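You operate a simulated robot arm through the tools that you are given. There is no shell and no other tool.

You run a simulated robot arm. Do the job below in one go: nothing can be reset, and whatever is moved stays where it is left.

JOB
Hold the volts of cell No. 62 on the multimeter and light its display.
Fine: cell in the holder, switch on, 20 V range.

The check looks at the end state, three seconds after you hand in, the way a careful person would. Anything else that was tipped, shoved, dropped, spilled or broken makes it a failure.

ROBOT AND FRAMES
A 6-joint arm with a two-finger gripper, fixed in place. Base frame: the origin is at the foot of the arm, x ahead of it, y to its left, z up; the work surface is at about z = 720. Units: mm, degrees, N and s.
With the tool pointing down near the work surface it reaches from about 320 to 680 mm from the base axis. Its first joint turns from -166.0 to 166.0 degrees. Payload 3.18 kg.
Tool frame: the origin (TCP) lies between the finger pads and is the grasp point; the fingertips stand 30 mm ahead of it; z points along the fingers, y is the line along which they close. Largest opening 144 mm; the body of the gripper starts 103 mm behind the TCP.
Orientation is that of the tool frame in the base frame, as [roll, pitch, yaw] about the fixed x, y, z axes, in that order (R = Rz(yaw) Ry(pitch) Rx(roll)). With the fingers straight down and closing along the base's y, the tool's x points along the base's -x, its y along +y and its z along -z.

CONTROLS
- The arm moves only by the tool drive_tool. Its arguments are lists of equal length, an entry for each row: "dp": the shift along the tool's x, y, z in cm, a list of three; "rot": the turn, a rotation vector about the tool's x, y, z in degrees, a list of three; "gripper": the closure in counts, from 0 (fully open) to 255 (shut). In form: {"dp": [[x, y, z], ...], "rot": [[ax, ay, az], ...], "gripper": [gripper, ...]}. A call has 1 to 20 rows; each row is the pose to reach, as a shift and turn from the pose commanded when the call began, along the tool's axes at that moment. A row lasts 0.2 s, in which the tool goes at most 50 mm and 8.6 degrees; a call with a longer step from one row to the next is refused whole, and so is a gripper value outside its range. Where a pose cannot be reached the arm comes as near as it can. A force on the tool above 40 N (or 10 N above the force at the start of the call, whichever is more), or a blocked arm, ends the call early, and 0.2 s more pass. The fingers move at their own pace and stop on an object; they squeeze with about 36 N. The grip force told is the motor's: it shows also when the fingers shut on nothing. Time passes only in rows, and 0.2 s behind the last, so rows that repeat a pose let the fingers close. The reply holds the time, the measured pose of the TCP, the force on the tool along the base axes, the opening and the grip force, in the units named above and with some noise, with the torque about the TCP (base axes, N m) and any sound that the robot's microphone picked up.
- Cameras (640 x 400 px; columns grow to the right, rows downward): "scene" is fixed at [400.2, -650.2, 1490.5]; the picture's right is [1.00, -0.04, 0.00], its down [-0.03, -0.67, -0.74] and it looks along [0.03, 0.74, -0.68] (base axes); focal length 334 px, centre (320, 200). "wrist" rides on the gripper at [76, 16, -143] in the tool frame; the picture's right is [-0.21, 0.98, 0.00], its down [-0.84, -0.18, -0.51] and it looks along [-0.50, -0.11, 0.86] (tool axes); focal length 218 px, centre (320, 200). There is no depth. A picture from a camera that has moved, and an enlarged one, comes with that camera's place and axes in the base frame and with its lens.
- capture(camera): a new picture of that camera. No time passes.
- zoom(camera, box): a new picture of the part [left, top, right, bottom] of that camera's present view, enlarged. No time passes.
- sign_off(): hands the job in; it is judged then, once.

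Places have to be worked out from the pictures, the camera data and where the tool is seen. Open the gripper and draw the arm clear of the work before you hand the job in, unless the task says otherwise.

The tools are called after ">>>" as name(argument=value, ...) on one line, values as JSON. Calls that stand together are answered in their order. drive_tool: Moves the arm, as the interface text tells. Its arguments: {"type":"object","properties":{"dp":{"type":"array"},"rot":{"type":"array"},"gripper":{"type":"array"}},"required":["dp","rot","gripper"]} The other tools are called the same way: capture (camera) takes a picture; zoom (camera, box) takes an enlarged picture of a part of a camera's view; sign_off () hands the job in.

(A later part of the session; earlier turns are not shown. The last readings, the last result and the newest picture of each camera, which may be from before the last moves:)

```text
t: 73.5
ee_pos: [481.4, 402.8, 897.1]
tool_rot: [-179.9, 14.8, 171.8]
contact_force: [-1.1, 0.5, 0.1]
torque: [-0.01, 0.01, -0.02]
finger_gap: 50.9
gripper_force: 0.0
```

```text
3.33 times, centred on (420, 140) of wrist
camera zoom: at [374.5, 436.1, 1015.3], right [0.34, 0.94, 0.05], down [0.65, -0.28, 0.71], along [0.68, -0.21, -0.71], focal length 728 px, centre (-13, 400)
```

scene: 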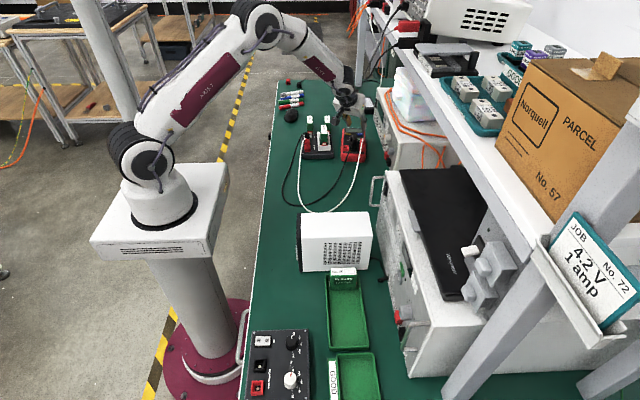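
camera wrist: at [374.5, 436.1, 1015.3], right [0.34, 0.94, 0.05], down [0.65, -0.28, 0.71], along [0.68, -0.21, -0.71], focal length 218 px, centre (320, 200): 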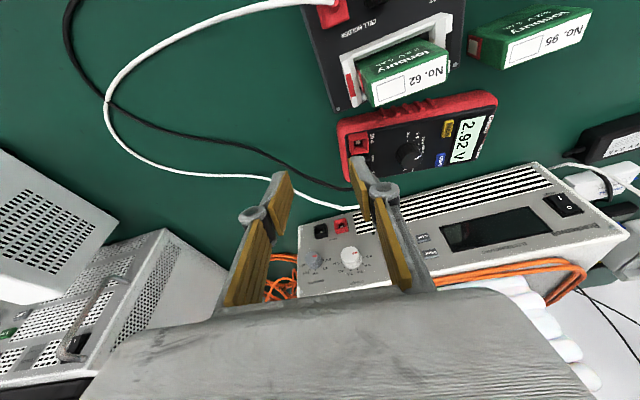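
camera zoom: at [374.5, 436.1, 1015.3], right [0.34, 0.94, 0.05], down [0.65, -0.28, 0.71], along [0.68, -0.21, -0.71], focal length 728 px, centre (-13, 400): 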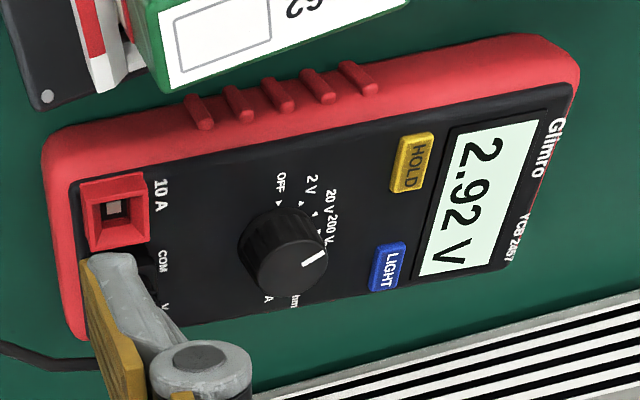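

The socket is a 24 mm square post, with its rim at z≈776 and the face at ≈760, centred at (534, 445). I'll move above it with the fingers open along the meter's length.

>>> drive_tool(dp=[[-0.8, 1.6, 2.2], [-1.6, 3.2, 4.4], [-2.43, 4.82, 6.55], [-2.43, 4.82, 6.55]], rot=[[0, 0, 0], [0, 0, 0], [0, 0, 0], [0, 0, 0]], gripper=[165, 165, 165, 165])

>>> capture(camera="wrist")

>>> zoom(camera="wrist", box=[240, 80, 400, 200])

>>> zoom(camera="scene", box=[325, 110, 385, 155])

```text
t: 74.5
ee_pos: [528.8, 444.4, 839.0]
tool_rot: [-179.8, 14.8, 171.8]
contact_force: [-0.5, -0.5, 0.8]
torque: [-0.03, 0.0, -0.02]
finger_gap: 50.5
gripper_force: 0.2
```

```text
taken
camera wrist: at [422.2, 476.6, 957.6], right [0.34, 0.94, 0.05], down [0.65, -0.28, 0.71], along [0.68, -0.21, -0.71], focal length 218 px, centre (320, 200)
```

wrist: 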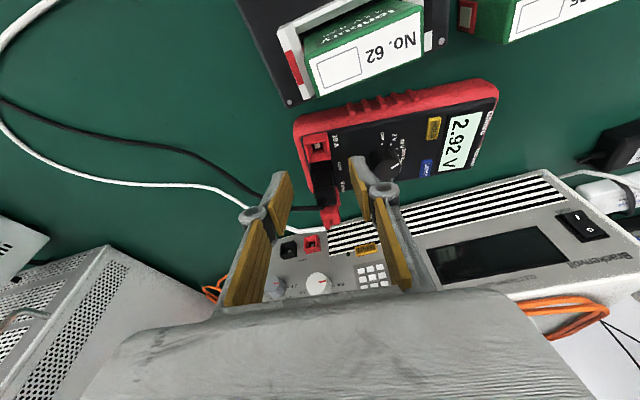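

```text
3.33 times, centred on (320, 140) of wrist
camera zoom: at [422.2, 476.6, 957.6], right [0.34, 0.94, 0.05], down [0.65, -0.28, 0.71], along [0.68, -0.21, -0.71], focal length 728 px, centre (320, 400)
```

zoom: 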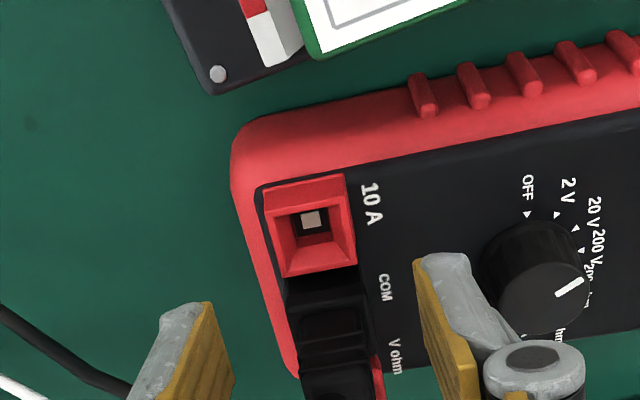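

```text
8.89 times, centred on (355, 132) of scene
camera zoom: at [400.2, -650.2, 1490.5], right [1.0, -0.04, 0.0], down [-0.03, -0.67, -0.74], along [0.03, 0.74, -0.68], focal length 2967 px, centre (9, 800)
```

zoom: 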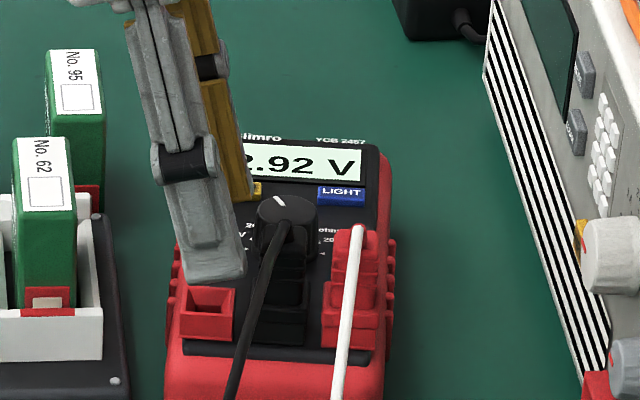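

The socket is confirmed at (533, 444.5), and the pointer is on 20 V. I'll lower the fingers around the socket and close on it gently.

>>> drive_tool(dp=[[0.45, 0, 1.45], [0.9, 0, 2.9], [1.26, 0, 4.11], [1.26, 0, 4.11], [1.26, 0, 4.11], [1.26, 0, 4.11], [1.26, 0, 4.11]], rot=[[0, 0, 0], [0, 0, 0], [0, 0, 0], [0, 0, 0], [0, 0, 0], [0, 0, 0], [0, 0, 0]], gripper=[165, 165, 165, 180, 195, 208, 215])

>>> zoom(camera="wrist", box=[240, 80, 400, 200])

>>> zoom(camera="scene", box=[325, 110, 385, 155])

```text
t: 76.1
ee_pos: [525.9, 444.9, 796.8]
tool_rot: [179.9, 15.0, 171.7]
contact_force: [-0.9, -0.3, 17.3]
torque: [0.05, 0.1, -0.02]
finger_gap: 23.4
gripper_force: 0.8
```

```text
3.33 times, centred on (320, 140) of wrist
camera zoom: at [419.6, 477.2, 915.0], right [0.34, 0.94, 0.05], down [0.65, -0.28, 0.71], along [0.68, -0.21, -0.71], focal length 728 px, centre (320, 400)
```

zoom: 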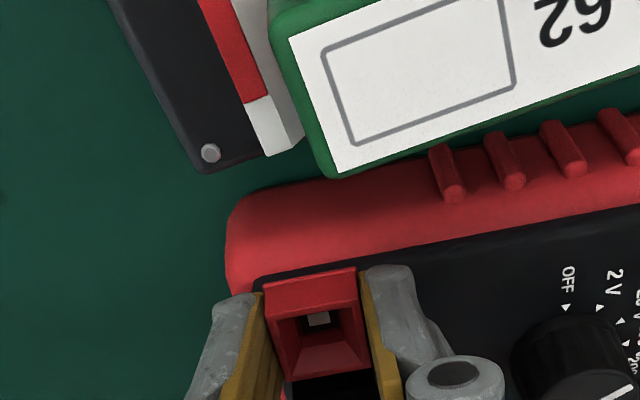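

```text
8.89 times, centred on (355, 132) of scene
camera zoom: at [400.2, -650.2, 1490.5], right [1.0, -0.04, 0.0], down [-0.03, -0.67, -0.74], along [0.03, 0.74, -0.68], focal length 2967 px, centre (9, 800)
```

zoom: 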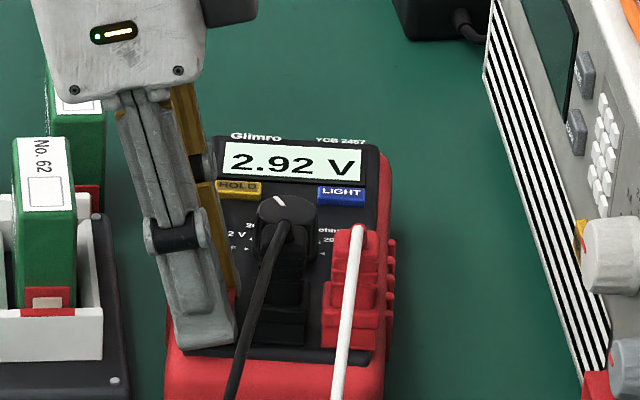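

The fingertips rest lightly on the face and the socket is between the pads. I'll lift about 1 mm, squeeze firmly, then rotate the meter 8° counter-clockwise about the knob axis.

>>> drive_tool(dp=[[-0.026, 0, -0.097], [-0.026, 0, -0.097], [-0.026, 0, -0.097]], rot=[[0, 0, 0], [0, 0, 0], [0, 0, 0]], gripper=[225, 235, 240])

>>> drive_tool(dp=[[-0.113, -0.07, 0.03], [-0.227, -0.14, 0.06], [-0.345, -0.205, 0.09], [-0.459, -0.273, 0.122], [-0.577, -0.335, 0.153], [-0.694, -0.397, 0.185], [-0.814, -0.455, 0.217], [-0.934, -0.512, 0.249], [-0.934, -0.512, 0.249]], rot=[[-0.26, 0, -0.97], [-0.51, 0, -1.93], [-0.77, 0, -2.9], [-1.03, 0, -3.86], [-1.29, 0, -4.83], [-1.54, 0, -5.8], [-1.8, 0, -6.76], [-2.06, 0, -7.73], [-2.06, 0, -7.73]], gripper=[240, 240, 240, 240, 240, 240, 240, 240, 240])

>>> zoom(camera="wrist", box=[240, 80, 400, 200])

>>> zoom(camera="scene", box=[290, 90, 410, 165])

```text
t: 76.9
ee_pos: [526.3, 445.3, 796.5]
tool_rot: [-179.9, 14.9, 171.7]
contact_force: [6.9, 2.8, -0.3]
torque: [0.36, -0.29, -0.41]
finger_gap: 23.4
gripper_force: 35.7
```

```text
t: 78.9
ee_pos: [535.5, 439.5, 798.0]
tool_rot: [-179.9, 14.7, 179.8]
contact_force: [3.2, -1.5, 0.0]
torque: [0.18, 0.07, -0.53]
finger_gap: 23.2
gripper_force: 36.5
```

```text
3.33 times, centred on (320, 140) of wrist
camera zoom: at [425.0, 456.8, 915.6], right [0.21, 0.98, 0.05], down [0.68, -0.18, 0.71], along [0.7, -0.11, -0.71], focal length 728 px, centre (320, 400)
```

zoom: 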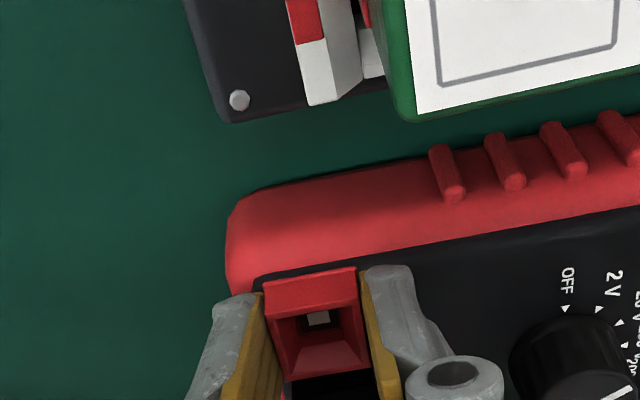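

```text
5.33 times, centred on (350, 128) of scene
camera zoom: at [400.2, -650.2, 1490.5], right [1.0, -0.04, 0.0], down [-0.03, -0.67, -0.74], along [0.03, 0.74, -0.68], focal length 1780 px, centre (160, 587)
```

zoom: 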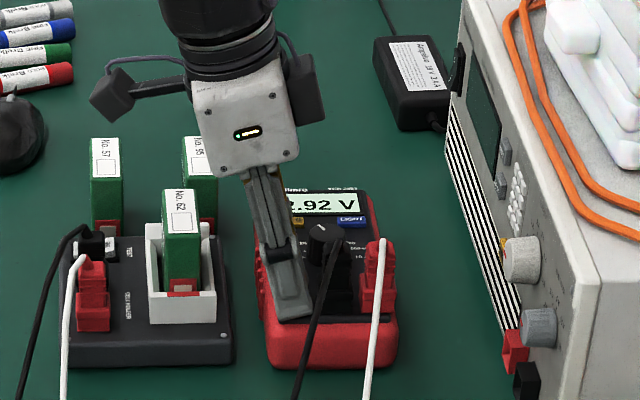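

The meter followed the grip. LIGHT is back on its original pixel, with the lower end about 3 mm left of where it was. I'll add a final 1.2° nudge, then release and lift.

>>> drive_tool(dp=[[-0.12, -0.07, 0.03], [-0.23, -0.13, 0.06], [-0.23, -0.13, 0.06]], rot=[[-0.15, 0, -0.58], [-0.31, 0, -1.16], [-0.31, 0, -1.16]], gripper=[240, 240, 240])

>>> drive_tool(dp=[[0, 0, 0], [0, 0, 0], [0, 0, 0], [-0.4, 0, -1.45], [-0.9, 0, -3.4], [-1.54, 0, -5.8], [-1.54, 0, -5.8]], rot=[[0, 0, 0], [0, 0, 0], [0, 0, 0], [0, 0, 0], [0, 0, 0], [0, 0, 0], [0, 0, 0]], gripper=[210, 185, 165, 165, 165, 165, 165])

>>> capture(camera="wrist")

>>> zoom(camera="wrist", box=[280, 70, 480, 210])

>>> zoom(camera="scene", box=[290, 90, 410, 165])

```text
t: 79.7
ee_pos: [538.1, 438.2, 799.2]
tool_rot: [-180.0, 14.9, -179.0]
contact_force: [0.9, 2.1, 0.3]
torque: [0.23, 0.23, -0.18]
finger_gap: 23.2
gripper_force: 36.0
```

```text
t: 81.3
ee_pos: [537.1, 438.8, 857.5]
tool_rot: [-179.9, 14.8, -179.2]
contact_force: [0.4, -0.3, 0.8]
torque: [0.01, -0.02, 0.01]
finger_gap: 50.6
gripper_force: 0.0
```

```text
taken
camera wrist: at [426.8, 453.9, 975.8], right [0.19, 0.98, 0.05], down [0.69, -0.17, 0.71], along [0.7, -0.1, -0.71], focal length 218 px, centre (320, 200)
```

wrist: 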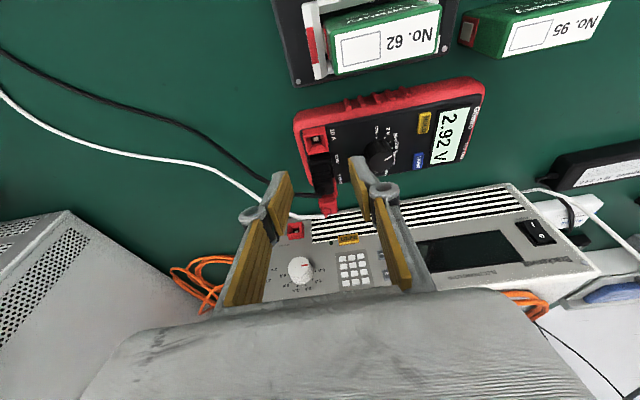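

```text
2.86 times, centred on (380, 140) of wrist
camera zoom: at [426.8, 453.9, 975.8], right [0.19, 0.98, 0.05], down [0.69, -0.17, 0.71], along [0.7, -0.1, -0.71], focal length 624 px, centre (149, 371)
```

zoom: 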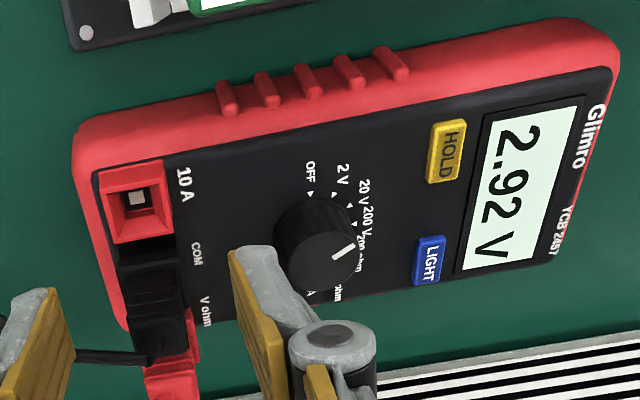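

```text
5.33 times, centred on (350, 128) of scene
camera zoom: at [400.2, -650.2, 1490.5], right [1.0, -0.04, 0.0], down [-0.03, -0.67, -0.74], along [0.03, 0.74, -0.68], focal length 1780 px, centre (160, 587)
```

zoom: 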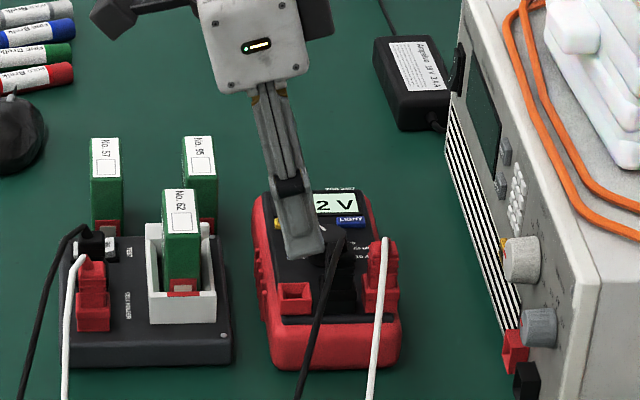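

The meter is back: HOLD at (552, 551) and LIGHT at (601, 551), versus (551, 552.5) and (600, 552.5) originally, with no visible rotation. Next come the buttons. I'll retreat, turn the tool to lean toward +y again, and close the fingers.

>>> drive_tool(dp=[[1.45, -1.17, -1.9], [2.9, -2.35, -3.8], [4.36, -3.52, -5.61], [4.36, -3.52, -5.61], [4.36, -3.52, -5.61], [4.36, -3.52, -5.61], [4.36, -3.52, -5.61], [4.36, -3.52, -5.61], [4.36, -3.52, -5.61], [4.36, -3.52, -5.61], [4.36, -3.52, -5.61], [4.36, -3.52, -5.61], [4.36, -3.52, -5.61], [4.36, -3.52, -5.61], [4.36, -3.52, -5.61]], rot=[[0, 0, 0], [0, 0, 0], [0, 0, 0], [-2.1, 0, -7.8], [-4.2, 0, -15.7], [-6.2, 0, -23.5], [-8.3, 0, -31.3], [-10.4, 0, -39.2], [-12.5, 0, -47], [-14.6, 0, -54.9], [-16.7, 0, -62.7], [-18.7, 0, -70.5], [-20.8, 0, -78.4], [-22.9, 0, -86.2], [-22.9, 0, -86.2]], gripper=[165, 200, 255, 255, 255, 255, 255, 255, 255, 255, 255, 255, 255, 255, 255])

>>> drive_tool(dp=[[0, 0, 0], [0, 0, 0], [0, 0, 0], [0, 0, 0]], rot=[[0, -7, 0], [0, -14, 0], [0, -20, 0], [0, -20, 0]], gripper=[255, 255, 255, 255])

>>> capture(camera="wrist")

>>> zoom(camera="scene", box=[290, 90, 410, 165])

```text
t: 84.5
ee_pos: [482.8, 401.5, 902.0]
tool_rot: [179.8, 14.8, -89.9]
contact_force: [-0.8, 0.1, 0.3]
torque: [0.0, 0.0, 0.02]
finger_gap: 0.0
gripper_force: 31.4
```

```text
t: 85.5
ee_pos: [480.8, 401.1, 900.6]
tool_rot: [179.9, 34.9, -90.1]
contact_force: [0.2, -0.8, -0.6]
torque: [0.0, 0.0, 0.04]
finger_gap: 0.0
gripper_force: 30.6
```

```text
taken
camera wrist: at [465.7, 257.4, 973.6], right [-0.98, 0.17, 0.12], down [0.18, 0.4, 0.9], along [0.1, 0.9, -0.42], focal length 218 px, centre (320, 200)
```

wrist: 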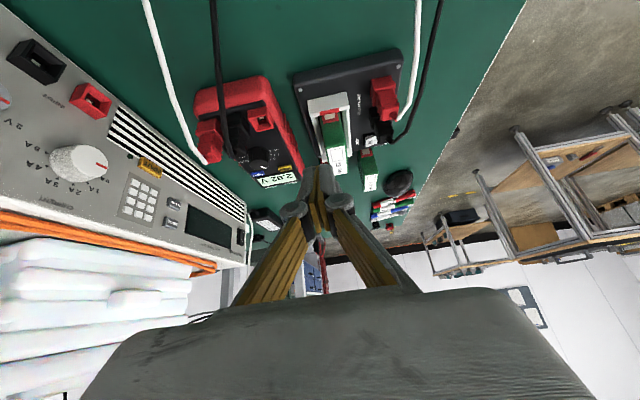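

```text
5.33 times, centred on (350, 128) of scene
camera zoom: at [400.2, -650.2, 1490.5], right [1.0, -0.04, 0.0], down [-0.03, -0.67, -0.74], along [0.03, 0.74, -0.68], focal length 1780 px, centre (160, 587)
```

zoom: 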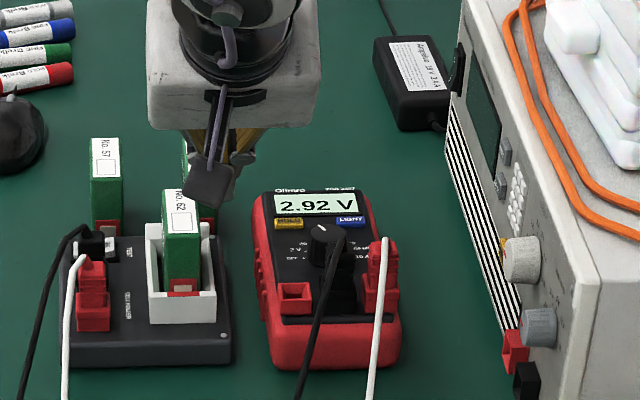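

The scene view confirms the meter is back on its original pixels, showing 2.92 V. I'll move above the HOLD button, high first.

>>> drive_tool(dp=[[-1.9, -1.42, 2.3], [-3.75, -2.84, 4.62], [-5.6, -4.26, 6.94], [-7.5, -5.68, 9.25], [-9.36, -7.1, 11.56], [-9.36, -7.1, 11.56]], rot=[[0, 0, 0], [0, 0, 0], [0, 0, 0], [0, 0, 0], [0, 0, 0], [0, 0, 0]], gripper=[255, 255, 255, 255, 255, 255])

>>> capture(camera="wrist")

>>> zoom(camera="wrist", box=[230, 80, 390, 200])

>>> zoom(camera="scene", box=[325, 110, 385, 155])

```text
t: 86.9
ee_pos: [551.9, 543.0, 859.2]
tool_rot: [179.7, 34.9, -90.0]
contact_force: [-0.2, 0.0, 0.4]
torque: [-0.02, 0.02, 0.01]
finger_gap: 0.0
gripper_force: 30.8
```

```text
taken
camera wrist: at [535.9, 400.3, 932.2], right [-0.98, 0.17, 0.12], down [0.18, 0.4, 0.9], along [0.1, 0.9, -0.42], focal length 218 px, centre (320, 200)
```

wrist: 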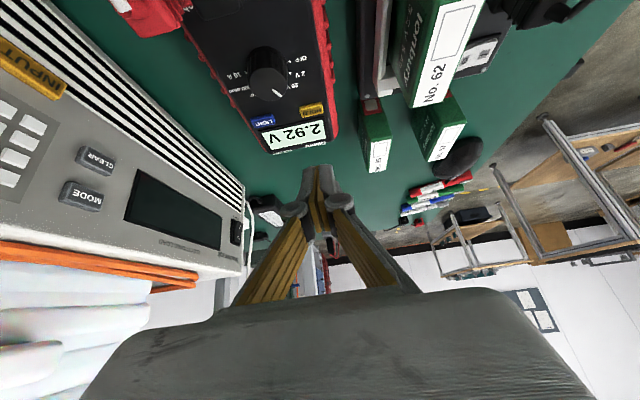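

```text
3.33 times, centred on (310, 140) of wrist
camera zoom: at [535.9, 400.3, 932.2], right [-0.98, 0.17, 0.12], down [0.18, 0.4, 0.9], along [0.1, 0.9, -0.42], focal length 728 px, centre (353, 400)
```

zoom: 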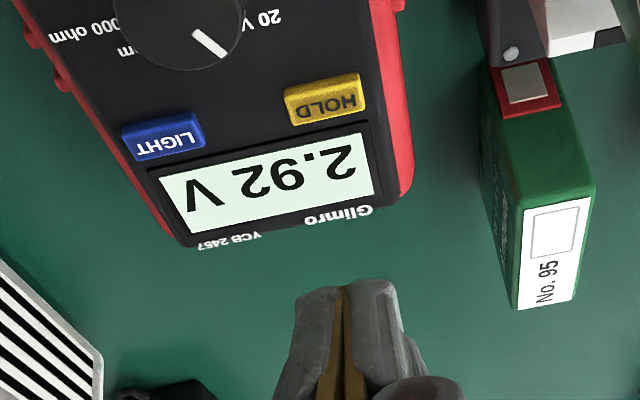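

```text
8.89 times, centred on (355, 132) of scene
camera zoom: at [400.2, -650.2, 1490.5], right [1.0, -0.04, 0.0], down [-0.03, -0.67, -0.74], along [0.03, 0.74, -0.68], focal length 2967 px, centre (9, 800)
```

zoom: 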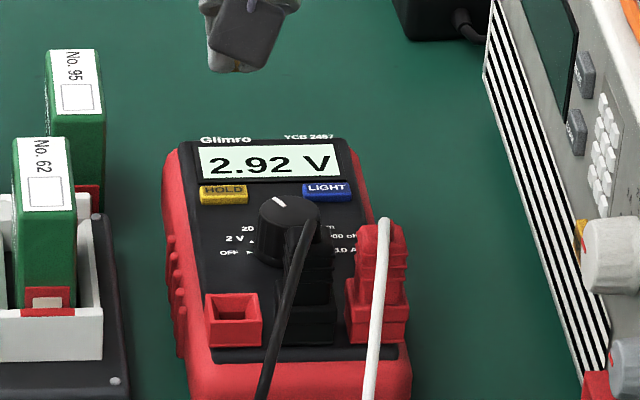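

HOLD is at about (551, 553). I'll lower the closed fingertips to just above it.

>>> drive_tool(dp=[[0.9, 0.1, 1.5], [1.9, 0.1, 3.0], [2.98, 0.1, 4.75], [2.98, 0.1, 4.75]], rot=[[0, 0, 0], [0, 0, 0], [0, 0, 0], [0, 0, 0]], gripper=[255, 255, 255, 255])

>>> zoom(camera="wrist", box=[250, 110, 390, 215])

>>> zoom(camera="scene", box=[325, 110, 385, 155])

```text
t: 87.9
ee_pos: [551.1, 546.3, 803.2]
tool_rot: [179.9, 34.9, -90.0]
contact_force: [-0.1, 0.4, 1.0]
torque: [-0.02, 0.0, 0.0]
finger_gap: 0.0
gripper_force: 31.1
```

```text
3.81 times, centred on (320, 162) of wrist
camera zoom: at [534.7, 402.7, 876.8], right [-0.98, 0.17, 0.12], down [0.18, 0.4, 0.9], along [0.1, 0.9, -0.42], focal length 832 px, centre (320, 343)
```

zoom: 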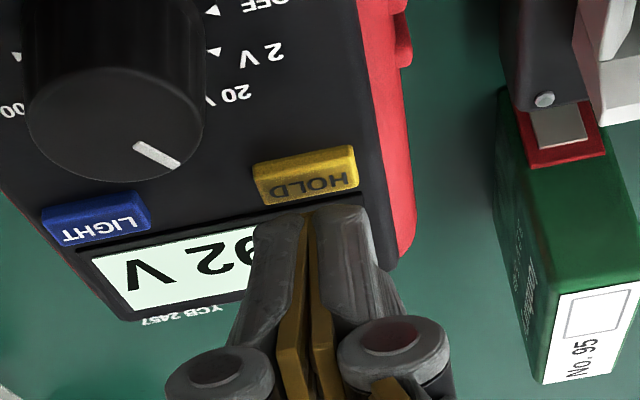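

```text
8.89 times, centred on (355, 132) of scene
camera zoom: at [400.2, -650.2, 1490.5], right [1.0, -0.04, 0.0], down [-0.03, -0.67, -0.74], along [0.03, 0.74, -0.68], focal length 2967 px, centre (9, 800)
```

zoom: 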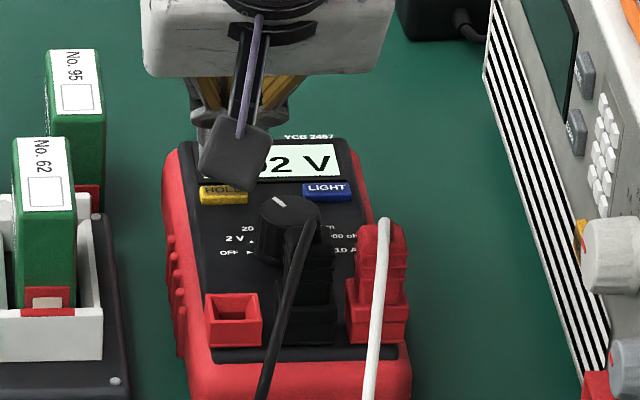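

The tip is just beyond the button's centre. I'll shift 2 mm toward -y and press down in small steps.

>>> drive_tool(dp=[[0.164, 0, -0.115], [0.279, 0, 0.049], [0.365, 0, 0.172], [0.422, 0, 0.254], [0.479, 0, 0.336], [0.537, 0, 0.418]], rot=[[0, 0, 0], [0, 0, 0], [0, 0, 0], [0, 0, 0], [0, 0, 0], [0, 0, 0]], gripper=[255, 255, 255, 255, 255, 255])

>>> zoom(camera="wrist", box=[250, 110, 390, 215])

>>> zoom(camera="scene", box=[325, 110, 385, 155])

```text
t: 89.3
ee_pos: [551.2, 545.5, 798.1]
tool_rot: [179.9, 34.9, -89.9]
contact_force: [0.8, 0.9, 0.7]
torque: [0.04, 0.0, -0.03]
finger_gap: 6.0
gripper_force: 30.7
heard: click
```

```text
3.81 times, centred on (320, 162) of wrist
camera zoom: at [535.3, 401.4, 870.1], right [-0.98, 0.17, 0.12], down [0.18, 0.4, 0.9], along [0.1, 0.9, -0.42], focal length 832 px, centre (320, 343)
```

zoom: 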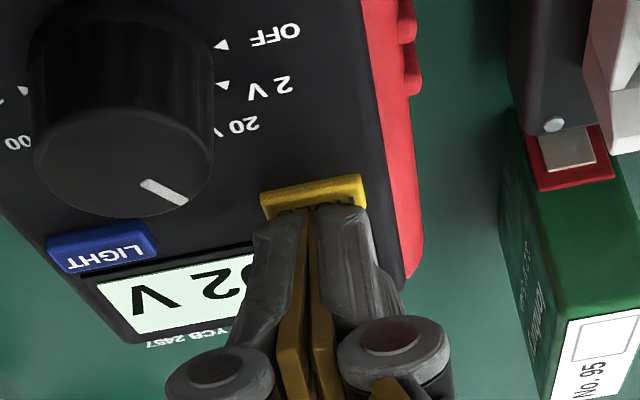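

```text
8.89 times, centred on (355, 132) of scene
camera zoom: at [400.2, -650.2, 1490.5], right [1.0, -0.04, 0.0], down [-0.03, -0.67, -0.74], along [0.03, 0.74, -0.68], focal length 2967 px, centre (9, 800)
```

zoom: 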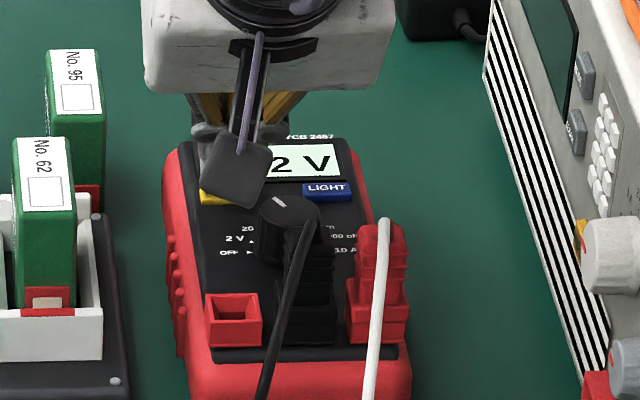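

A click was heard, so HOLD was pressed. I'll lift straight up and check the display.

>>> drive_tool(dp=[[-0.57, 0, -0.82], [-1.43, 0, -2.05], [-2.87, 0, -4.1], [-2.87, 0, -4.1]], rot=[[0, 0, 0], [0, 0, 0], [0, 0, 0], [0, 0, 0]], gripper=[255, 255, 255, 255])

>>> zoom(camera="wrist", box=[230, 80, 390, 200])

>>> zoom(camera="scene", box=[325, 110, 385, 155])

```text
t: 90.3
ee_pos: [552.0, 545.6, 847.0]
tool_rot: [179.8, 34.8, -90.0]
contact_force: [-0.4, -0.5, 0.0]
torque: [0.0, 0.0, 0.0]
finger_gap: 0.0
gripper_force: 31.0
```

```text
3.33 times, centred on (310, 140) of wrist
camera zoom: at [535.7, 400.7, 921.0], right [-0.98, 0.17, 0.12], down [0.18, 0.4, 0.9], along [0.1, 0.9, -0.42], focal length 728 px, centre (353, 400)
```

zoom: 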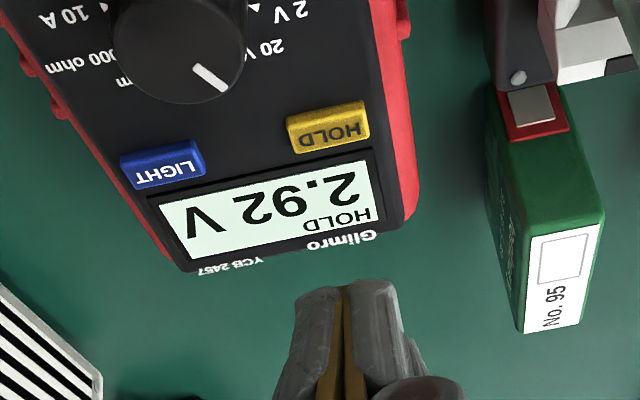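

```text
8.89 times, centred on (355, 132) of scene
camera zoom: at [400.2, -650.2, 1490.5], right [1.0, -0.04, 0.0], down [-0.03, -0.67, -0.74], along [0.03, 0.74, -0.68], focal length 2967 px, centre (9, 800)
```

zoom: 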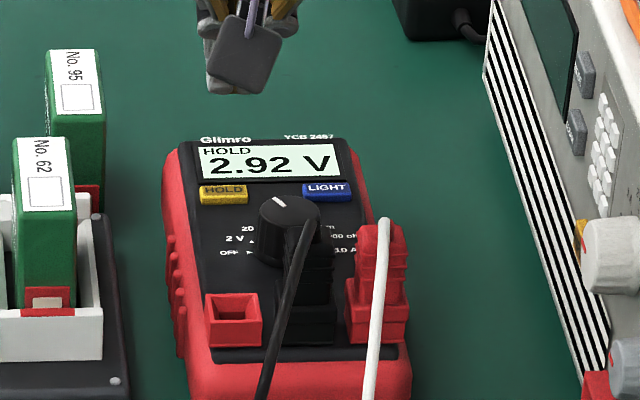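

The display shows HOLD and 2.92 V, and the meter hasn't moved. I'll move 49 mm in +x to sit above LIGHT at the same height.

>>> drive_tool(dp=[[0, -1.6, 0], [0, -3.2, 0], [0, -4.9, 0], [0, -4.9, 0]], rot=[[0, 0, 0], [0, 0, 0], [0, 0, 0], [0, 0, 0]], gripper=[255, 255, 255, 255])

>>> zoom(camera="wrist", box=[230, 80, 390, 200])

>>> capture(camera="wrist")

>>> zoom(camera="scene", box=[325, 100, 385, 155])

```text
t: 91.3
ee_pos: [601.6, 546.4, 847.7]
tool_rot: [179.8, 34.8, -90.0]
contact_force: [0.3, 0.7, -0.2]
torque: [-0.02, 0.03, 0.01]
finger_gap: 0.0
gripper_force: 30.5
```

```text
3.33 times, centred on (310, 140) of wrist
camera zoom: at [585.2, 401.7, 920.8], right [-0.98, 0.17, 0.12], down [0.18, 0.4, 0.9], along [0.1, 0.9, -0.42], focal length 728 px, centre (353, 400)
```

zoom: 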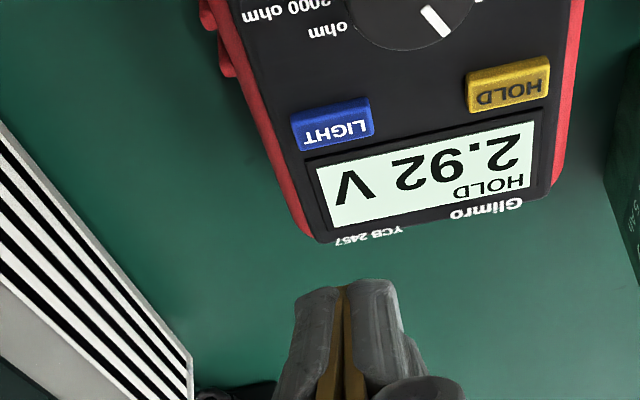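

```text
taken
camera wrist: at [585.2, 401.7, 920.8], right [-0.98, 0.17, 0.12], down [0.18, 0.4, 0.9], along [0.1, 0.9, -0.42], focal length 218 px, centre (320, 200)
```

wrist: 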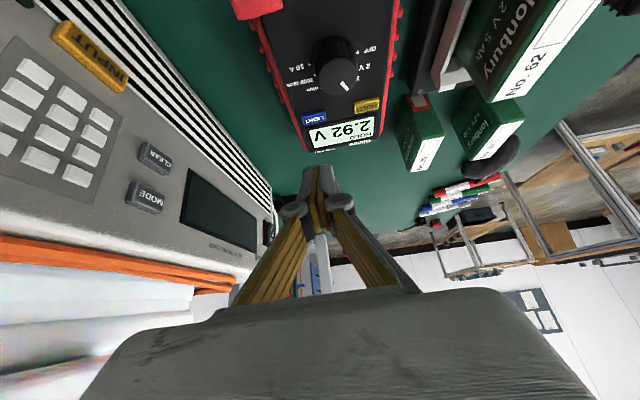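

```text
7.27 times, centred on (355, 128) of scene
camera zoom: at [400.2, -650.2, 1490.5], right [1.0, -0.04, 0.0], down [-0.03, -0.67, -0.74], along [0.03, 0.74, -0.68], focal length 2428 px, centre (66, 727)
```

zoom: 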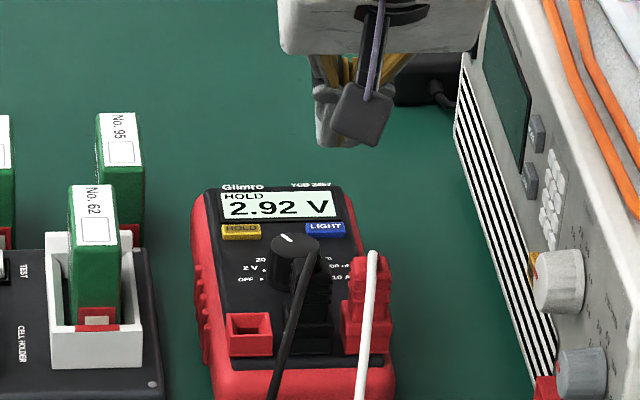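

LIGHT is lined up, about 1 mm off in each axis, which I'll correct. I'll lower to just above it, then press in small steps.

>>> drive_tool(dp=[[0.8, 0.1, 1.1], [1.7, 0.1, 2.35], [2.5, 0.1, 3.36], [2.5, 0.1, 3.36]], rot=[[0, 0, 0], [0, 0, 0], [0, 0, 0], [0, 0, 0]], gripper=[255, 255, 255, 255])

>>> zoom(camera="wrist", box=[250, 110, 390, 215])

>>> capture(camera="wrist")

```text
t: 92.3
ee_pos: [600.0, 544.9, 805.9]
tool_rot: [180.0, 34.9, -90.0]
contact_force: [0.1, -0.7, -0.3]
torque: [-0.01, 0.0, -0.04]
finger_gap: 0.2
gripper_force: 29.8
```

```text
3.81 times, centred on (320, 162) of wrist
camera zoom: at [583.3, 401.3, 878.1], right [-0.98, 0.17, 0.12], down [0.18, 0.4, 0.9], along [0.1, 0.9, -0.42], focal length 832 px, centre (320, 343)
```

zoom: 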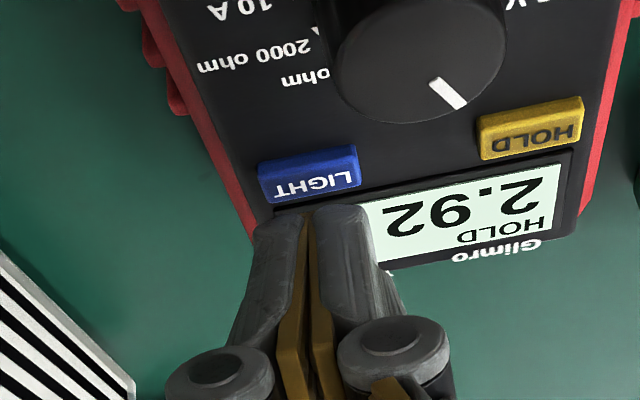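

```text
taken
camera wrist: at [583.3, 401.3, 878.1], right [-0.98, 0.17, 0.12], down [0.18, 0.4, 0.9], along [0.1, 0.9, -0.42], focal length 218 px, centre (320, 200)
```

wrist: 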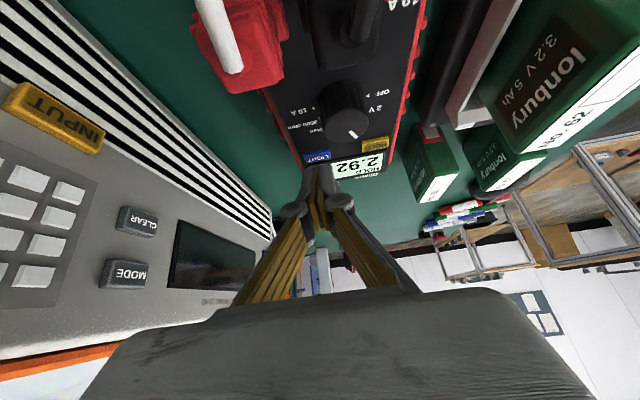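

Aligned on LIGHT with no contact yet. I'll press down in small steps.

>>> drive_tool(dp=[[0.115, 0, 0.164], [0.229, 0, 0.328], [0.287, 0, 0.41], [0.344, 0, 0.492], [0.402, 0, 0.573]], rot=[[0, 0, 0], [0, 0, 0], [0, 0, 0], [0, 0, 0], [0, 0, 0]], gripper=[255, 255, 255, 255, 255])

>>> zoom(camera="wrist", box=[250, 110, 390, 215])

```text
t: 93.5
ee_pos: [600.1, 543.7, 799.1]
tool_rot: [179.9, 34.8, -90.0]
contact_force: [-0.2, 0.8, -0.7]
torque: [0.02, 0.0, 0.01]
finger_gap: 0.1
gripper_force: 30.9
```

```text
3.81 times, centred on (320, 162) of wrist
camera zoom: at [583.8, 400.6, 871.6], right [-0.98, 0.17, 0.12], down [0.18, 0.4, 0.9], along [0.1, 0.9, -0.42], focal length 832 px, centre (320, 343)
```

zoom: 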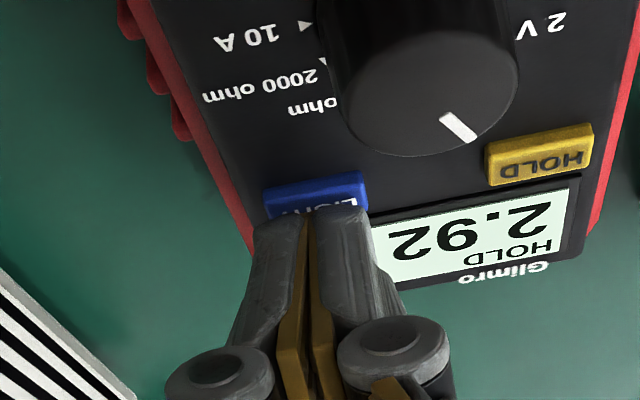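

No contact yet, so I'll continue down 1 mm at a time.

>>> drive_tool(dp=[[0.057, 0, 0.082], [0.115, 0, 0.164], [0.172, 0, 0.246]], rot=[[0, 0, 0], [0, 0, 0], [0, 0, 0]], gripper=[255, 255, 255])

>>> zoom(camera="wrist", box=[250, 110, 390, 215])

```text
t: 94.3
ee_pos: [599.6, 544.8, 796.4]
tool_rot: [179.9, 34.8, -89.9]
contact_force: [-0.2, -0.1, 3.1]
torque: [0.05, 0.0, 0.0]
finger_gap: 5.7
gripper_force: 30.3
heard: click
```

```text
3.81 times, centred on (320, 162) of wrist
camera zoom: at [583.3, 400.3, 869.3], right [-0.98, 0.17, 0.12], down [0.18, 0.4, 0.9], along [0.1, 0.9, -0.42], focal length 832 px, centre (320, 343)
```

zoom: 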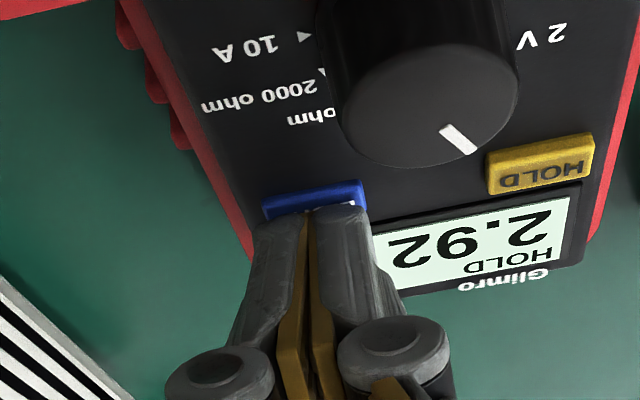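

A click was heard on LIGHT. I'll lift straight up and check the display.

>>> drive_tool(dp=[[-0.57, 0, -0.82], [-1.43, 0, -2.05], [-2.87, 0, -4.1], [-2.87, 0, -4.1]], rot=[[0, 0, 0], [0, 0, 0], [0, 0, 0], [0, 0, 0]], gripper=[255, 255, 255, 255])

>>> zoom(camera="wrist", box=[230, 80, 390, 200])

>>> zoom(camera="scene", box=[325, 100, 385, 155])

```text
t: 95.3
ee_pos: [600.5, 542.6, 845.1]
tool_rot: [180.0, 34.7, -89.9]
contact_force: [0.3, 0.0, 0.5]
torque: [0.0, -0.01, 0.02]
finger_gap: 0.1
gripper_force: 30.7
```

```text
3.33 times, centred on (310, 140) of wrist
camera zoom: at [584.2, 399.7, 918.8], right [-0.98, 0.17, 0.12], down [0.18, 0.4, 0.9], along [0.1, 0.9, -0.42], focal length 728 px, centre (353, 400)
```

zoom: 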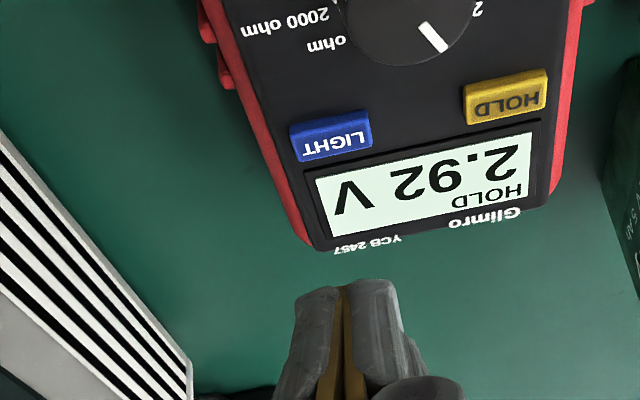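

```text
7.27 times, centred on (355, 128) of scene
camera zoom: at [400.2, -650.2, 1490.5], right [1.0, -0.04, 0.0], down [-0.03, -0.67, -0.74], along [0.03, 0.74, -0.68], focal length 2428 px, centre (66, 727)
```

zoom: 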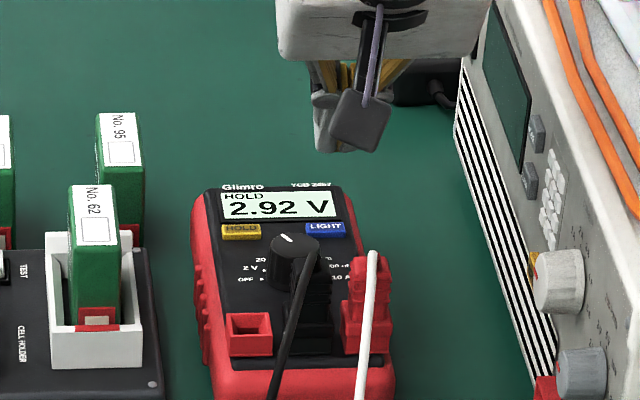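

I'll zoom tightly on the display to judge whether the backlight is really on.

>>> zoom(camera="scene", box=[338, 120, 362, 136])

>>> zoom(camera="wrist", box=[295, 100, 375, 150])

>>> capture(camera="scene")

```text
16.00 times, centred on (350, 128) of scene
camera zoom: at [400.2, -650.2, 1490.5], right [1.0, -0.04, 0.0], down [-0.03, -0.67, -0.74], along [0.03, 0.74, -0.68], focal length 5341 px, centre (-160, 1352)
```

zoom: 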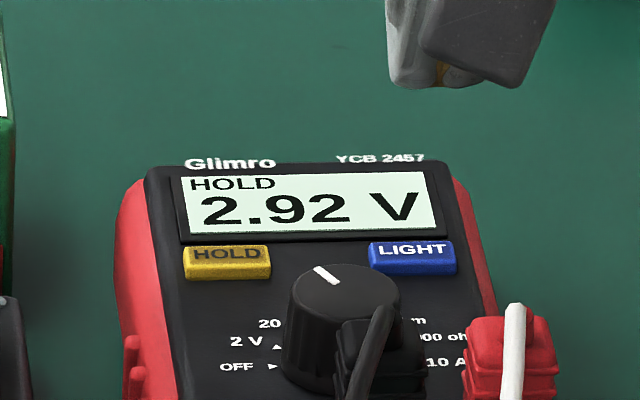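

```text
8.00 times, centred on (335, 125) of wrist
camera zoom: at [584.2, 399.7, 918.8], right [-0.98, 0.17, 0.12], down [0.18, 0.4, 0.9], along [0.1, 0.9, -0.42], focal length 1746 px, centre (200, 800)
```

zoom: 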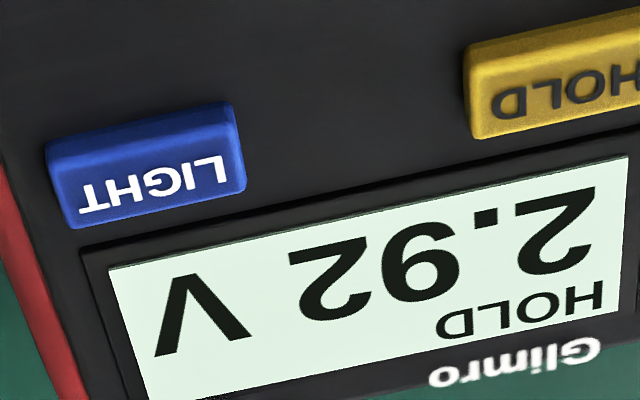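

```text
taken
```

scene: 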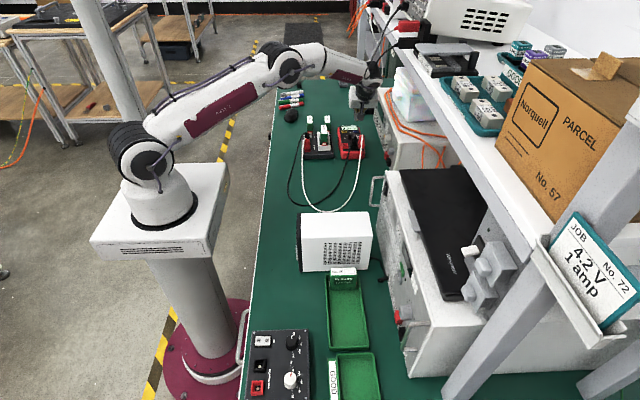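

The digits and HOLD are clear, but I can't tell by eye whether LIGHT changed the brightness. I'll press LIGHT once more as a test, compare the same tight zoom, and press again if needed.

>>> drive_tool(dp=[[0.9, 0, 1.3], [1.8, 0, 2.57], [2.5, 0, 3.57], [2.64, 0, 3.77], [2.75, 0, 3.93], [2.82, 0, 4.03], [2.88, 0, 4.11], [2.75, 0, 3.93], [2.5, 0, 3.57], [1.4, 0, 2.05], [0, 0, 0], [0, 0, 0]], rot=[[0, 0, 0], [0, 0, 0], [0, 0, 0], [0, 0, 0], [0, 0, 0], [0, 0, 0], [0, 0, 0], [0, 0, 0], [0, 0, 0], [0, 0, 0], [0, 0, 0], [0, 0, 0]], gripper=[255, 255, 255, 255, 255, 255, 255, 255, 255, 255, 255, 255])

>>> zoom(camera="scene", box=[338, 120, 362, 136])

>>> zoom(camera="wrist", box=[295, 100, 375, 150])

```text
t: 97.9
ee_pos: [600.9, 544.9, 845.0]
tool_rot: [179.8, 34.8, -90.0]
contact_force: [0.5, -0.1, -0.6]
torque: [0.01, -0.04, 0.02]
finger_gap: 0.0
gripper_force: 30.5
heard: click
```

```text
16.00 times, centred on (350, 128) of scene
camera zoom: at [400.2, -650.2, 1490.5], right [1.0, -0.04, 0.0], down [-0.03, -0.67, -0.74], along [0.03, 0.74, -0.68], focal length 5341 px, centre (-160, 1352)
```

zoom: 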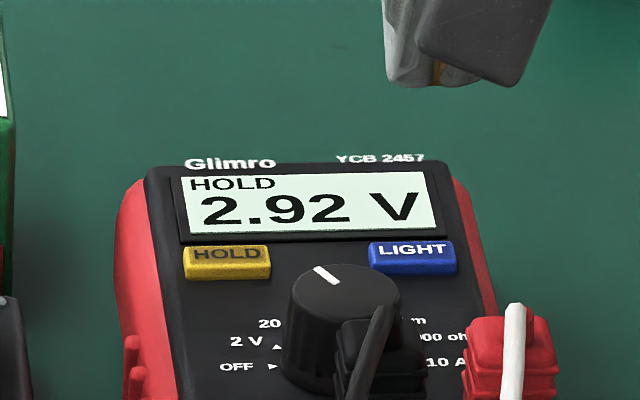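

```text
8.00 times, centred on (335, 125) of wrist
camera zoom: at [583.7, 401.0, 918.4], right [-0.98, 0.17, 0.12], down [0.18, 0.4, 0.9], along [0.1, 0.9, -0.42], focal length 1746 px, centre (200, 800)
```

zoom: 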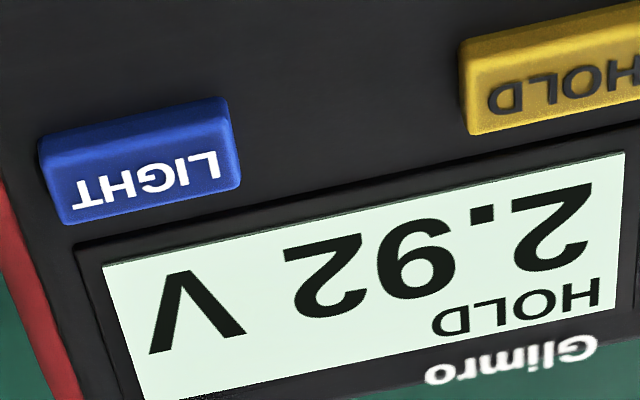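

No obvious difference is visible. I'll view a small digit-free patch of the display, alongside a neutral reference, to judge brightness better.

>>> zoom(camera="wrist", box=[324, 143, 334, 149])

>>> zoom(camera="wrist", box=[300, 95, 400, 160])

>>> zoom(camera="scene", box=[320, 118, 364, 146])

```text
16.00 times, centred on (329, 146) of wrist
camera zoom: at [583.7, 401.0, 918.4], right [-0.98, 0.17, 0.12], down [0.18, 0.4, 0.9], along [0.1, 0.9, -0.42], focal length 3492 px, centre (176, 1064)
```

zoom: 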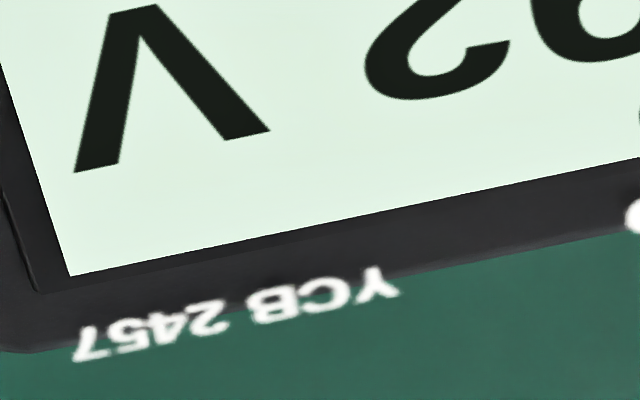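

```text
6.15 times, centred on (350, 128) of wrist
camera zoom: at [583.7, 401.0, 918.4], right [-0.98, 0.17, 0.12], down [0.18, 0.4, 0.9], along [0.1, 0.9, -0.42], focal length 1343 px, centre (135, 646)
```

zoom: 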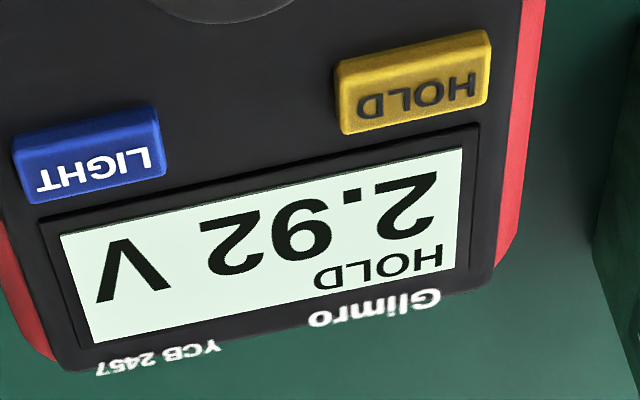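

```text
14.29 times, centred on (342, 132) of scene
camera zoom: at [400.2, -650.2, 1490.5], right [1.0, -0.04, 0.0], down [-0.03, -0.67, -0.74], along [0.03, 0.74, -0.68], focal length 4768 px, centre (6, 1171)
```

zoom: 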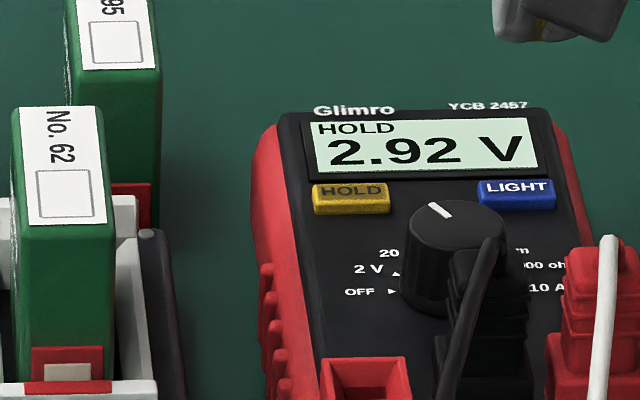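

In this wider zoom the display looks a dull grey-green beside the white cell label. I'll press LIGHT again and compare exactly this view.

>>> drive_tool(dp=[[0.9, 0, 1.3], [1.8, 0, 2.57], [2.5, 0, 3.57], [2.64, 0, 3.77], [2.75, 0, 3.93], [2.82, 0, 4.03], [2.88, 0, 4.11], [2.75, 0, 3.93], [2.5, 0, 3.57], [1.4, 0, 2.05], [0, 0, 0], [0, 0, 0]], rot=[[0, 0, 0], [0, 0, 0], [0, 0, 0], [0, 0, 0], [0, 0, 0], [0, 0, 0], [0, 0, 0], [0, 0, 0], [0, 0, 0], [0, 0, 0], [0, 0, 0], [0, 0, 0]], gripper=[255, 255, 255, 255, 255, 255, 255, 255, 255, 255, 255, 255])

>>> zoom(camera="scene", box=[320, 118, 364, 146])

>>> zoom(camera="wrist", box=[324, 143, 334, 149])

>>> zoom(camera="wrist", box=[300, 95, 400, 160])

```text
t: 100.5
ee_pos: [599.6, 542.8, 844.8]
tool_rot: [179.9, 34.8, -89.9]
contact_force: [0.2, -0.3, -0.1]
torque: [-0.04, 0.01, -0.02]
finger_gap: 0.0
gripper_force: 30.9
heard: click
```

```text
14.29 times, centred on (342, 132) of scene
camera zoom: at [400.2, -650.2, 1490.5], right [1.0, -0.04, 0.0], down [-0.03, -0.67, -0.74], along [0.03, 0.74, -0.68], focal length 4768 px, centre (6, 1171)
```

zoom: 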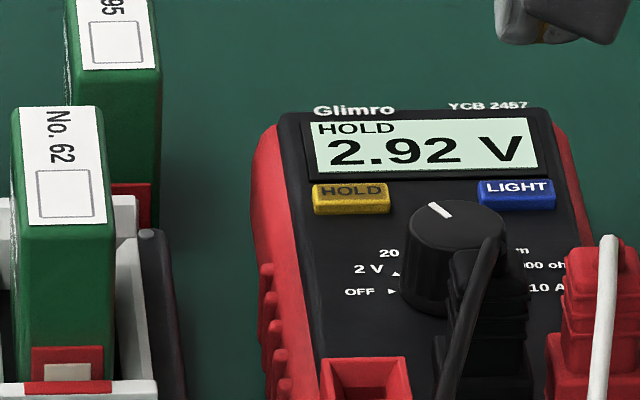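

```text
16.00 times, centred on (329, 146) of wrist
camera zoom: at [584.2, 399.9, 918.3], right [-0.98, 0.17, 0.12], down [0.18, 0.4, 0.9], along [0.1, 0.9, -0.42], focal length 3492 px, centre (176, 1064)
```

zoom: 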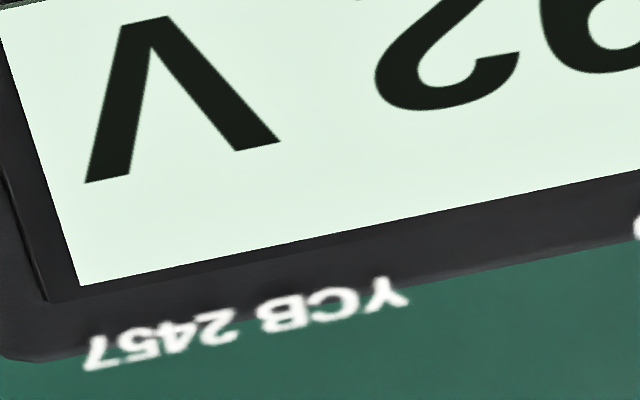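

```text
6.15 times, centred on (350, 128) of wrist
camera zoom: at [584.2, 399.9, 918.3], right [-0.98, 0.17, 0.12], down [0.18, 0.4, 0.9], along [0.1, 0.9, -0.42], focal length 1343 px, centre (135, 646)
```

zoom: 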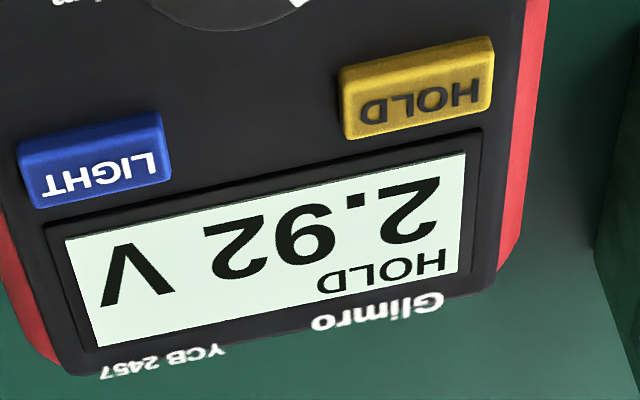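

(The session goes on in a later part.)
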